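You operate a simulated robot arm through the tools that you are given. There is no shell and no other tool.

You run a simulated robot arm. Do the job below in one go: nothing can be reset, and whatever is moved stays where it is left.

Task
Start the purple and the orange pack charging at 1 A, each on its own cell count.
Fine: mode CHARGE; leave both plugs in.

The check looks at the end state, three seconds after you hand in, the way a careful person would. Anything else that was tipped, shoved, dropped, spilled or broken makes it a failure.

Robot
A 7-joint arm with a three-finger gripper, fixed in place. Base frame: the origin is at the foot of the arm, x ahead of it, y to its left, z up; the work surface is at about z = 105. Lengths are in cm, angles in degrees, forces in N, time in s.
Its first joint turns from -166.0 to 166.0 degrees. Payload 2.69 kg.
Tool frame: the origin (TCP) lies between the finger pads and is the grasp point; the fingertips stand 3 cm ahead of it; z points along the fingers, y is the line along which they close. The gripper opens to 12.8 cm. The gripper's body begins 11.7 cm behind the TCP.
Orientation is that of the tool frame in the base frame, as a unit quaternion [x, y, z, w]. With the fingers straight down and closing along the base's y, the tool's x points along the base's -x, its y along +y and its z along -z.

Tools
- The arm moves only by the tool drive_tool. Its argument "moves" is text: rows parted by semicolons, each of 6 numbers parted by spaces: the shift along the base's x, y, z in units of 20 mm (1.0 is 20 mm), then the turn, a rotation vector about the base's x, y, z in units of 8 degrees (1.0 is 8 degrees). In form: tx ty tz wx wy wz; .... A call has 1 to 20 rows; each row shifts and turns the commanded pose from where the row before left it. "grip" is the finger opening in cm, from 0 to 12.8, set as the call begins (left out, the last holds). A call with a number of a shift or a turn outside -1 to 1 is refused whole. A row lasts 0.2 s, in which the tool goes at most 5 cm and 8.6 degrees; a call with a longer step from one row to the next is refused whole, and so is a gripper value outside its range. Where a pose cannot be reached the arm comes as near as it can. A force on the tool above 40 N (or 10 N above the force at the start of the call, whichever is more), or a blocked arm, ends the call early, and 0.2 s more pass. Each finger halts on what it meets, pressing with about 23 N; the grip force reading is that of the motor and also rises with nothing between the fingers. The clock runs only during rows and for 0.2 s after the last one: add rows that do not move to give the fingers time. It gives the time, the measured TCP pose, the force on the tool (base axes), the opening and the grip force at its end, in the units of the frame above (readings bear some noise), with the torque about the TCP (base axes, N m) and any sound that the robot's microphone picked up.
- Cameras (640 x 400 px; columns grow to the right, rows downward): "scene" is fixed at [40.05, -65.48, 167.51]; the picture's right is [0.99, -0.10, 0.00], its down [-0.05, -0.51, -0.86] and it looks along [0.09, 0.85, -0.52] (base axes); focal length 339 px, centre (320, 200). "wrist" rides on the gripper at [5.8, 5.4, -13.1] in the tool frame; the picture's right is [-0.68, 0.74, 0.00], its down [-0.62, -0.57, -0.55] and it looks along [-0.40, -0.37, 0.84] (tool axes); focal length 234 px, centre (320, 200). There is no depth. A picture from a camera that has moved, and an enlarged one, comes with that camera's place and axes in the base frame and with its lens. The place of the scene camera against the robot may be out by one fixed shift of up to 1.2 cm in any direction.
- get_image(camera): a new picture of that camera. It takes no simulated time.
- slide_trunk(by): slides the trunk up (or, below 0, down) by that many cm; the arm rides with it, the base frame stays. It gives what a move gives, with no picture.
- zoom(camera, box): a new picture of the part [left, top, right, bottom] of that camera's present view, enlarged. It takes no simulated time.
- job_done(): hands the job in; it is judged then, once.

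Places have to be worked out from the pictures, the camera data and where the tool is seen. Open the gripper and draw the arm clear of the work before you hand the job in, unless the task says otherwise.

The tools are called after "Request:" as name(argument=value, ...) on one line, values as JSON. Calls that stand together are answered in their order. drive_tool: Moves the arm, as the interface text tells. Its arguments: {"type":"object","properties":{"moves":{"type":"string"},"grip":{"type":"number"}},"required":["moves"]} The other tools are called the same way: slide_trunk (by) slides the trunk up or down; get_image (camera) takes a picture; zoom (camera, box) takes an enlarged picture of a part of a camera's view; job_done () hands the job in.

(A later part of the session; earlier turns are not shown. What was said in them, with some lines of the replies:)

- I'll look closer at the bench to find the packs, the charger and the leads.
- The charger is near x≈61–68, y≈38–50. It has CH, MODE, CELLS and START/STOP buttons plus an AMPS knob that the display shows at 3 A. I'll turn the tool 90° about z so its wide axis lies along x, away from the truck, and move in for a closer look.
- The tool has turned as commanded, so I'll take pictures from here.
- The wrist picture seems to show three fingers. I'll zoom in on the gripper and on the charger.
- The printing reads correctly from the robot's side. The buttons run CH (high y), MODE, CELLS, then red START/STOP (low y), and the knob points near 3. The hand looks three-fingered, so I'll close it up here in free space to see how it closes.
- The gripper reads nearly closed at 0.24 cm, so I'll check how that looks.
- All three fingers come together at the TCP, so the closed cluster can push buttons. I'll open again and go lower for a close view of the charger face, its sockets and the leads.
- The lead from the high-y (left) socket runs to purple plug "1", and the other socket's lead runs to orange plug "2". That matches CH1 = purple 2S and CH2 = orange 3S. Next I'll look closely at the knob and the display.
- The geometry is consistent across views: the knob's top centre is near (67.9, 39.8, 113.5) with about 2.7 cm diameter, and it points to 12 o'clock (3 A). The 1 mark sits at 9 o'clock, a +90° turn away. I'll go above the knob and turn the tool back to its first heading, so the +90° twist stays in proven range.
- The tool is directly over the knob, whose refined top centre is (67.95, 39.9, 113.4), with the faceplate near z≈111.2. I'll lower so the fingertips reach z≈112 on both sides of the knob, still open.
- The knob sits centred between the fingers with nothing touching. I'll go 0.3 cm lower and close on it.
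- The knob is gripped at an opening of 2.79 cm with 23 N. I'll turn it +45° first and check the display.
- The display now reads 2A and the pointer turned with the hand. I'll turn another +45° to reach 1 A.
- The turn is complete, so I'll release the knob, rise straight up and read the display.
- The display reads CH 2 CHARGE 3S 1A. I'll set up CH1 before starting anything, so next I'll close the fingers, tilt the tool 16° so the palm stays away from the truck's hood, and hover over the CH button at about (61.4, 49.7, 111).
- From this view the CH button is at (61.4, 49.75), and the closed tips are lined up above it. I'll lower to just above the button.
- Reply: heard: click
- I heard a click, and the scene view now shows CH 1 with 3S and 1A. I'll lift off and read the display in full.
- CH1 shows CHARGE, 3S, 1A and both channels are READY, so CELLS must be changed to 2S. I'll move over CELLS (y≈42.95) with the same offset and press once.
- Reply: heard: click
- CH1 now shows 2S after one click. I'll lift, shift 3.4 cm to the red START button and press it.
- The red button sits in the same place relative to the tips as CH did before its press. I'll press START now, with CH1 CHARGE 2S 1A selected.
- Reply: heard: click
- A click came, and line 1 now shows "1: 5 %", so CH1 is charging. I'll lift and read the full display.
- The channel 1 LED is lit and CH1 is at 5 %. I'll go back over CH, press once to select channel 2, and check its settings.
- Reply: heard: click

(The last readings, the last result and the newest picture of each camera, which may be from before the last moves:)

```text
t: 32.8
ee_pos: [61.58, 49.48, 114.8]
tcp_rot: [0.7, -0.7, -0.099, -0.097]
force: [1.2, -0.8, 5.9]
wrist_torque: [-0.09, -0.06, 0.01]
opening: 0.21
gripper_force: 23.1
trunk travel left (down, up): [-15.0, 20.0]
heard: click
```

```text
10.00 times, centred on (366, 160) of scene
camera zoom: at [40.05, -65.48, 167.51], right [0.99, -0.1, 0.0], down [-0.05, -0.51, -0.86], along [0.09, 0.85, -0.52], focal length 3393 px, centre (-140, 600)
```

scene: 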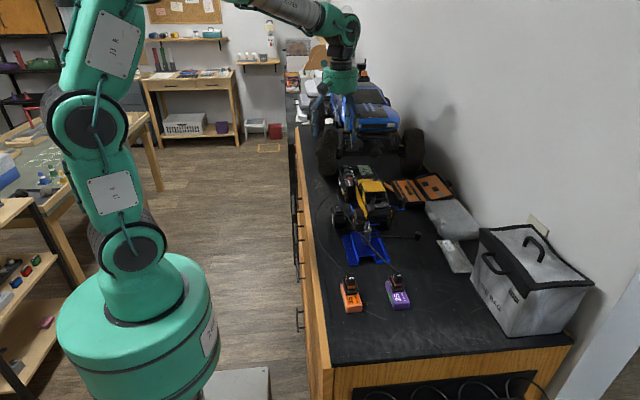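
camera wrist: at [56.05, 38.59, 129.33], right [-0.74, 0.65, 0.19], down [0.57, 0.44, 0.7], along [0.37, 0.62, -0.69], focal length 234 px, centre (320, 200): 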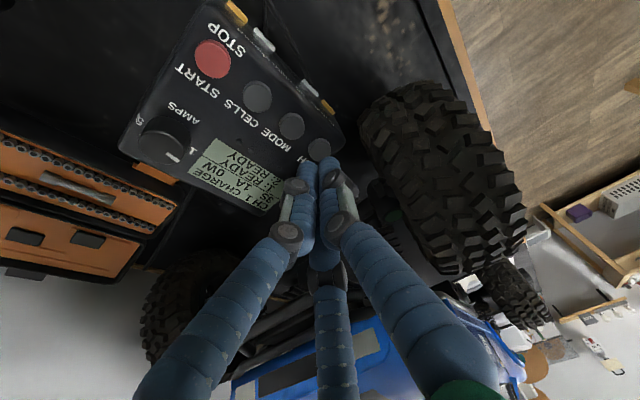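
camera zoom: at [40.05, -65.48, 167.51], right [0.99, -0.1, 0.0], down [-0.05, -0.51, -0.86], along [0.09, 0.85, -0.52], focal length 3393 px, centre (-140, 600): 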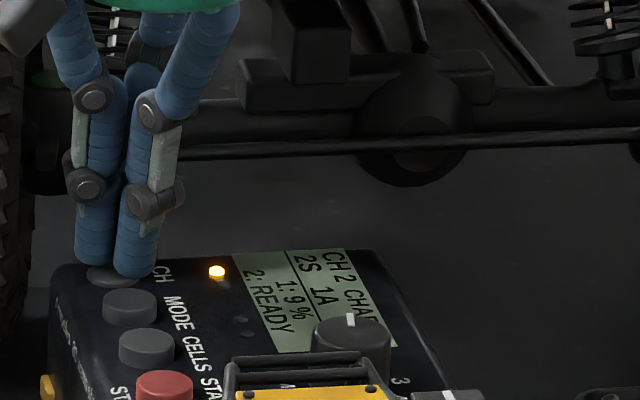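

Channel 2 now shows 2S, so the cell setting is shared until START and needs to go back to 3S. I'll lift, move to CELLS and press once.

Request:
drive_tool(moves="0 0 0.5 0 0 0; 0 0 0.5 0 0 0; 0 0 0.5 0 0 0; 0 -0.6672 0.3 0 0 0; 0 -0.6672 0 0 0 0; 0 -0.6672 0 0 0 0; 0 -0.6672 0 0 0 0; 0 -0.6672 0 0 0 0; 0 0 0 0 0 0; 0 0 -0.5 0 0 0; 0 0 -0.5 0 0 0; 0 0 -0.5 0 0 0; 0 0 -0.3 0 0 0; 0 0 0 0 0 0", grip=0)

Request:
zoom(camera="scene", box=[334, 140, 398, 180])

```text
t: 35.8
ee_pos: [61.56, 42.65, 114.82]
tcp_rot: [0.701, -0.7, -0.098, -0.099]
force: [1.6, -0.1, 4.5]
wrist_torque: [-0.01, -0.07, 0.03]
opening: 0.21
gripper_force: 22.6
trunk travel left (down, up): [-15.0, 20.0]
heard: click
```

```text
10.00 times, centred on (366, 160) of scene
camera zoom: at [40.05, -65.48, 167.51], right [0.99, -0.1, 0.0], down [-0.05, -0.51, -0.86], along [0.09, 0.85, -0.52], focal length 3393 px, centre (-140, 600)
```

zoom: 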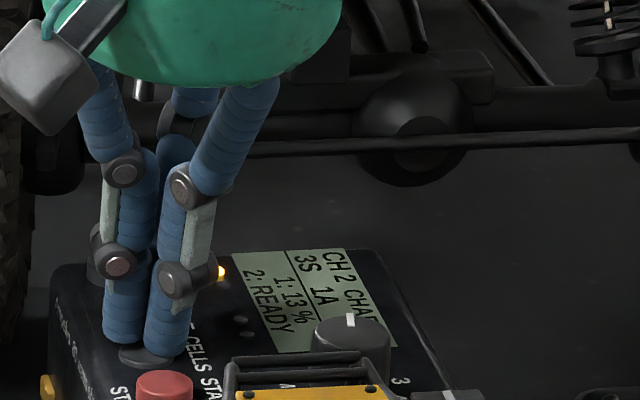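

Channel 2 now shows 3S and 1A, while CH1 keeps charging at 13 %. I'll lift, move to the red button and press START for channel 2.

Request:
drive_tool(moves="0 0 0.5 0 0 0; 0 0 0.5 0 0 0; 0 0 0.4 0 0 0; 0 -0.57 0.4 0 0 0; 0 -0.57 0 0 0 0; 0 -0.57 0 0 0 0; 0 0 0 0 0 0; 0 0 -0.5 0 0 0; 0 0 -0.5 0 0 0; 0 0 -0.5 0 0 0; 0 0 -0.3 0 0 0; 0 0 0 0 0 0", grip=0)

Request:
zoom(camera="scene", box=[334, 140, 398, 180])

```text
t: 38.4
ee_pos: [61.43, 39.32, 114.51]
tcp_rot: [-0.7, 0.7, 0.099, 0.098]
force: [-0.1, -1.3, 4.4]
wrist_torque: [-0.04, -0.01, -0.04]
opening: 0.22
gripper_force: 22.7
trunk travel left (down, up): [-15.0, 20.0]
heard: click
```

```text
10.00 times, centred on (366, 160) of scene
camera zoom: at [40.05, -65.48, 167.51], right [0.99, -0.1, 0.0], down [-0.05, -0.51, -0.86], along [0.09, 0.85, -0.52], focal length 3393 px, centre (-140, 600)
```

zoom: 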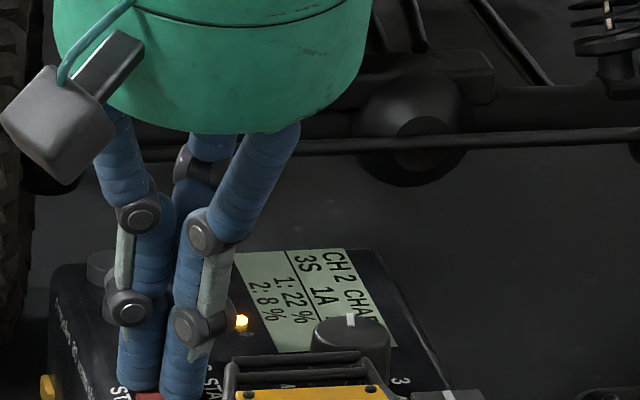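

Both channels are charging, with 1 at 22 % and 2 at 8 %. I'll lift straight off the button, draw back above the bench and untilt.

Request:
drive_tool(moves="0 0 0.5 0 0 0; 0 0 0.6 0 0 0; 0 0 0.8 0 0 0; 0 0 1 0 0 0; -0.3 0 1 -0.4 0 0; -0.4 0 1 -0.4 0 0; -0.4 0 1 -0.4 0 0; -0.4 0 1 -0.4 0 0; -0.4 0 1 -0.4 0 0; -0.4 0 1 0 0 0; 0 0 0 0 0 0", grip=0)

Request:
zoom(camera="scene", box=[334, 140, 398, 180])

Request:
get_image(camera="wrist")

```text
t: 40.8
ee_pos: [56.91, 39.14, 132.58]
tcp_rot: [0.707, -0.707, 0.0, 0.0]
force: [0.3, -0.4, -0.1]
wrist_torque: [0.01, -0.03, 0.01]
opening: 0.24
gripper_force: 23.1
trunk travel left (down, up): [-15.0, 20.0]
```

```text
10.00 times, centred on (366, 160) of scene
camera zoom: at [40.05, -65.48, 167.51], right [0.99, -0.1, 0.0], down [-0.05, -0.51, -0.86], along [0.09, 0.85, -0.52], focal length 3393 px, centre (-140, 600)
```

zoom: 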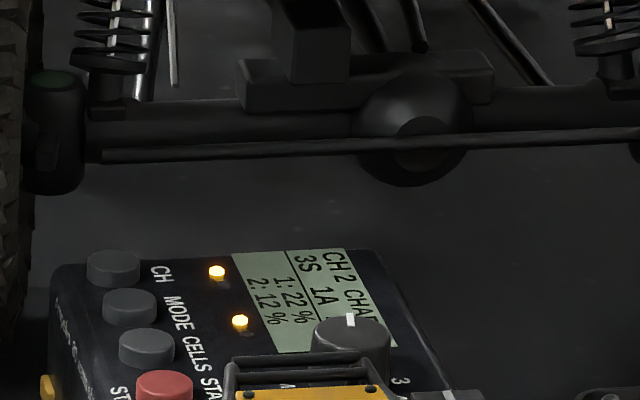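

```text
taken
camera wrist: at [51.47, 33.39, 145.64], right [-0.74, 0.68, 0.0], down [0.57, 0.62, 0.55], along [0.37, 0.4, -0.84], focal length 234 px, centre (320, 200)
```

wrist: 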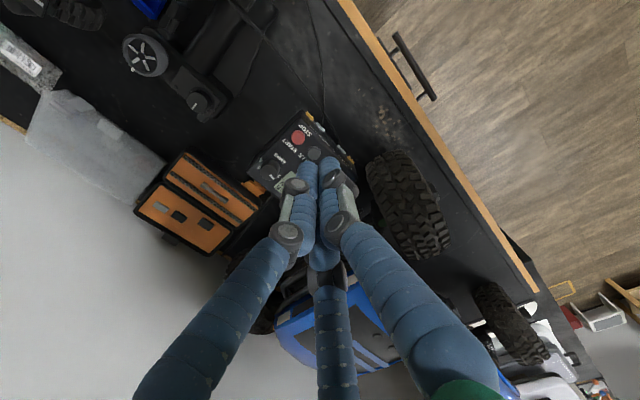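

Both LEDs are lit. I'll open the gripper away from the work and move up and back, then check that both percentages keep rising.

Request:
drive_tool(moves="-0.5 0 0.6 0 0 0; -0.5 0 0.6 0 0 0; -0.5 0 0.6 0 0 0; 0 0 0 0 0 0; 0 0 0 0 0 0", grip=12.8)

Request:
zoom(camera="scene", box=[354, 160, 378, 175])

Request:
get_image(camera="wrist")

Request:
zoom(camera="wrist", box=[240, 120, 336, 180])

```text
t: 42.0
ee_pos: [53.89, 39.29, 136.25]
tcp_rot: [-0.707, 0.707, 0.0, -0.001]
force: [0.5, 0.4, 0.4]
wrist_torque: [0.02, 0.01, 0.01]
opening: 12.82
gripper_force: 0.0
trunk travel left (down, up): [-15.0, 20.0]
```

```text
16.00 times, centred on (366, 168) of scene
camera zoom: at [40.05, -65.48, 167.51], right [0.99, -0.1, 0.0], down [-0.05, -0.51, -0.86], along [0.09, 0.85, -0.52], focal length 5429 px, centre (-416, 720)
```

zoom: 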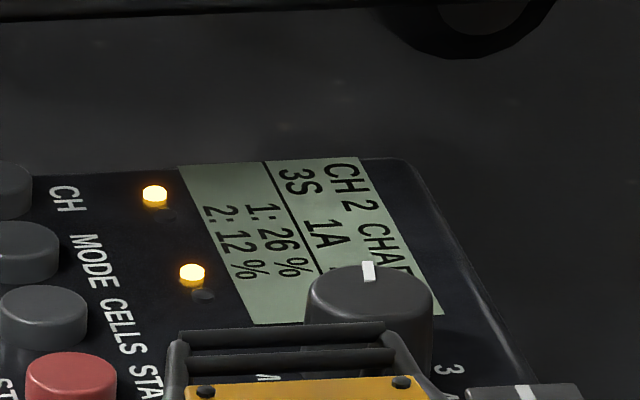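

```text
taken
camera wrist: at [48.52, 33.53, 149.2], right [-0.74, 0.68, 0.0], down [0.57, 0.62, 0.55], along [0.37, 0.4, -0.84], focal length 234 px, centre (320, 200)
```

wrist: 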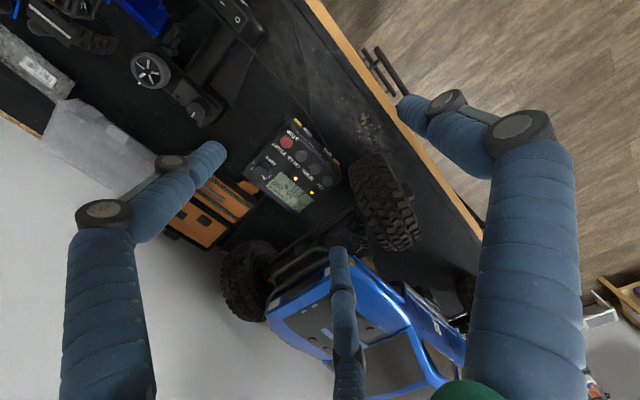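

```text
6.67 times, centred on (288, 150) of wrist
camera zoom: at [48.52, 33.53, 149.2], right [-0.74, 0.68, 0.0], down [0.57, 0.62, 0.55], along [0.37, 0.4, -0.84], focal length 1561 px, centre (533, 533)
```

zoom: 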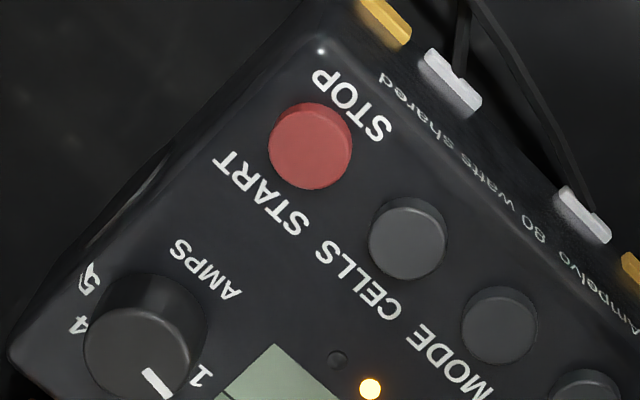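

CH1 is at 26 % and CH2 at 12 %, both with lit LEDs. I'll do a last check of the full display line, the packs and the whole scene.

Request:
zoom(camera="wrist", box=[250, 160, 330, 210])

Request:
zoom(camera="scene", box=[300, 150, 460, 340])

Request:
get_image(camera="scene")

```text
8.00 times, centred on (290, 185) of wrist
camera zoom: at [48.52, 33.53, 149.2], right [-0.74, 0.68, 0.0], down [0.57, 0.62, 0.55], along [0.37, 0.4, -0.84], focal length 1873 px, centre (560, 320)
```

zoom: 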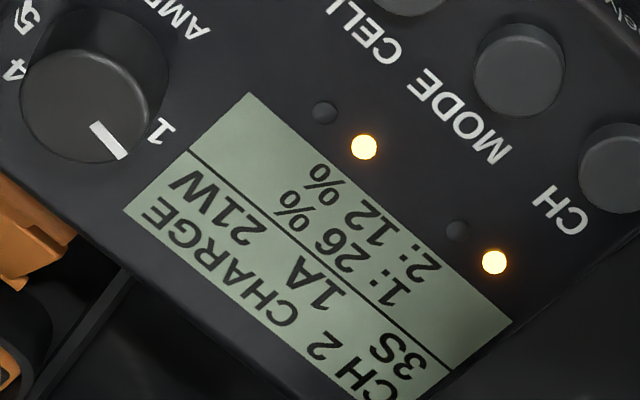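

```text
2.11 times, centred on (380, 245) of scene
camera zoom: at [40.05, -65.48, 167.51], right [0.99, -0.1, 0.0], down [-0.05, -0.51, -0.86], along [0.09, 0.85, -0.52], focal length 714 px, centre (194, 105)
```

zoom: 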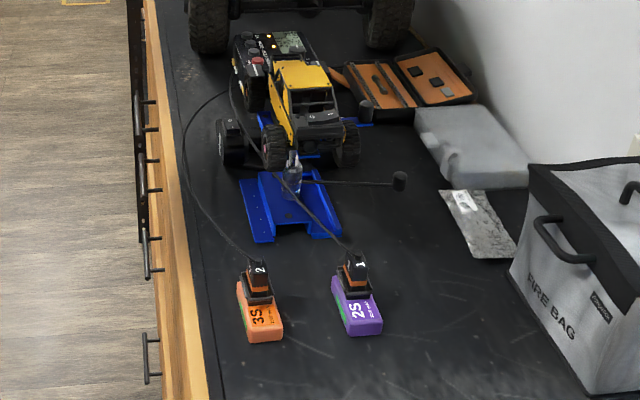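

```text
taken
```

scene: 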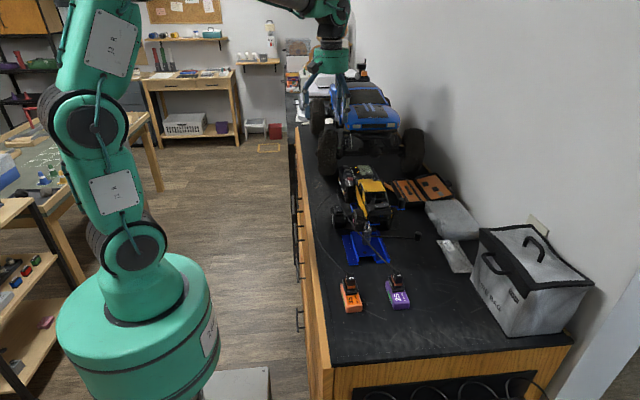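

The display reads CH 2 CHARGE 3S 1A with a total of 21 W, which equals 8.4 W (2S) plus 12.6 W (3S) at 1 A each. Both LEDs are on, both plugs are in and nothing was disturbed. The gripper is open and clear, so I'm handing the job in.

Request:
job_done()

```text
The job is handed in.
```

Both packs are charging at 1 A in CHARGE mode: the purple pack on channel 1 at 2S and the orange pack on channel 2 at 3S. Before I handed in, the display showed 26 % on channel 1 and 12 % on channel 2, with both channel LEDs lit.

- **Settings:** The charger shares its cell setting between channels until you press START. I set 2S and started channel 1, then set 3S and started channel 2. The total of 21 W on the display matches 2S plus 3S at 1 A each. I did not go back to view channel 1's own settings after starting it.
- **Plugs and bench:** Both plugs are still in, and the last picture shows nothing else moved or tipped. The gripper is open and raised clear of the charger.
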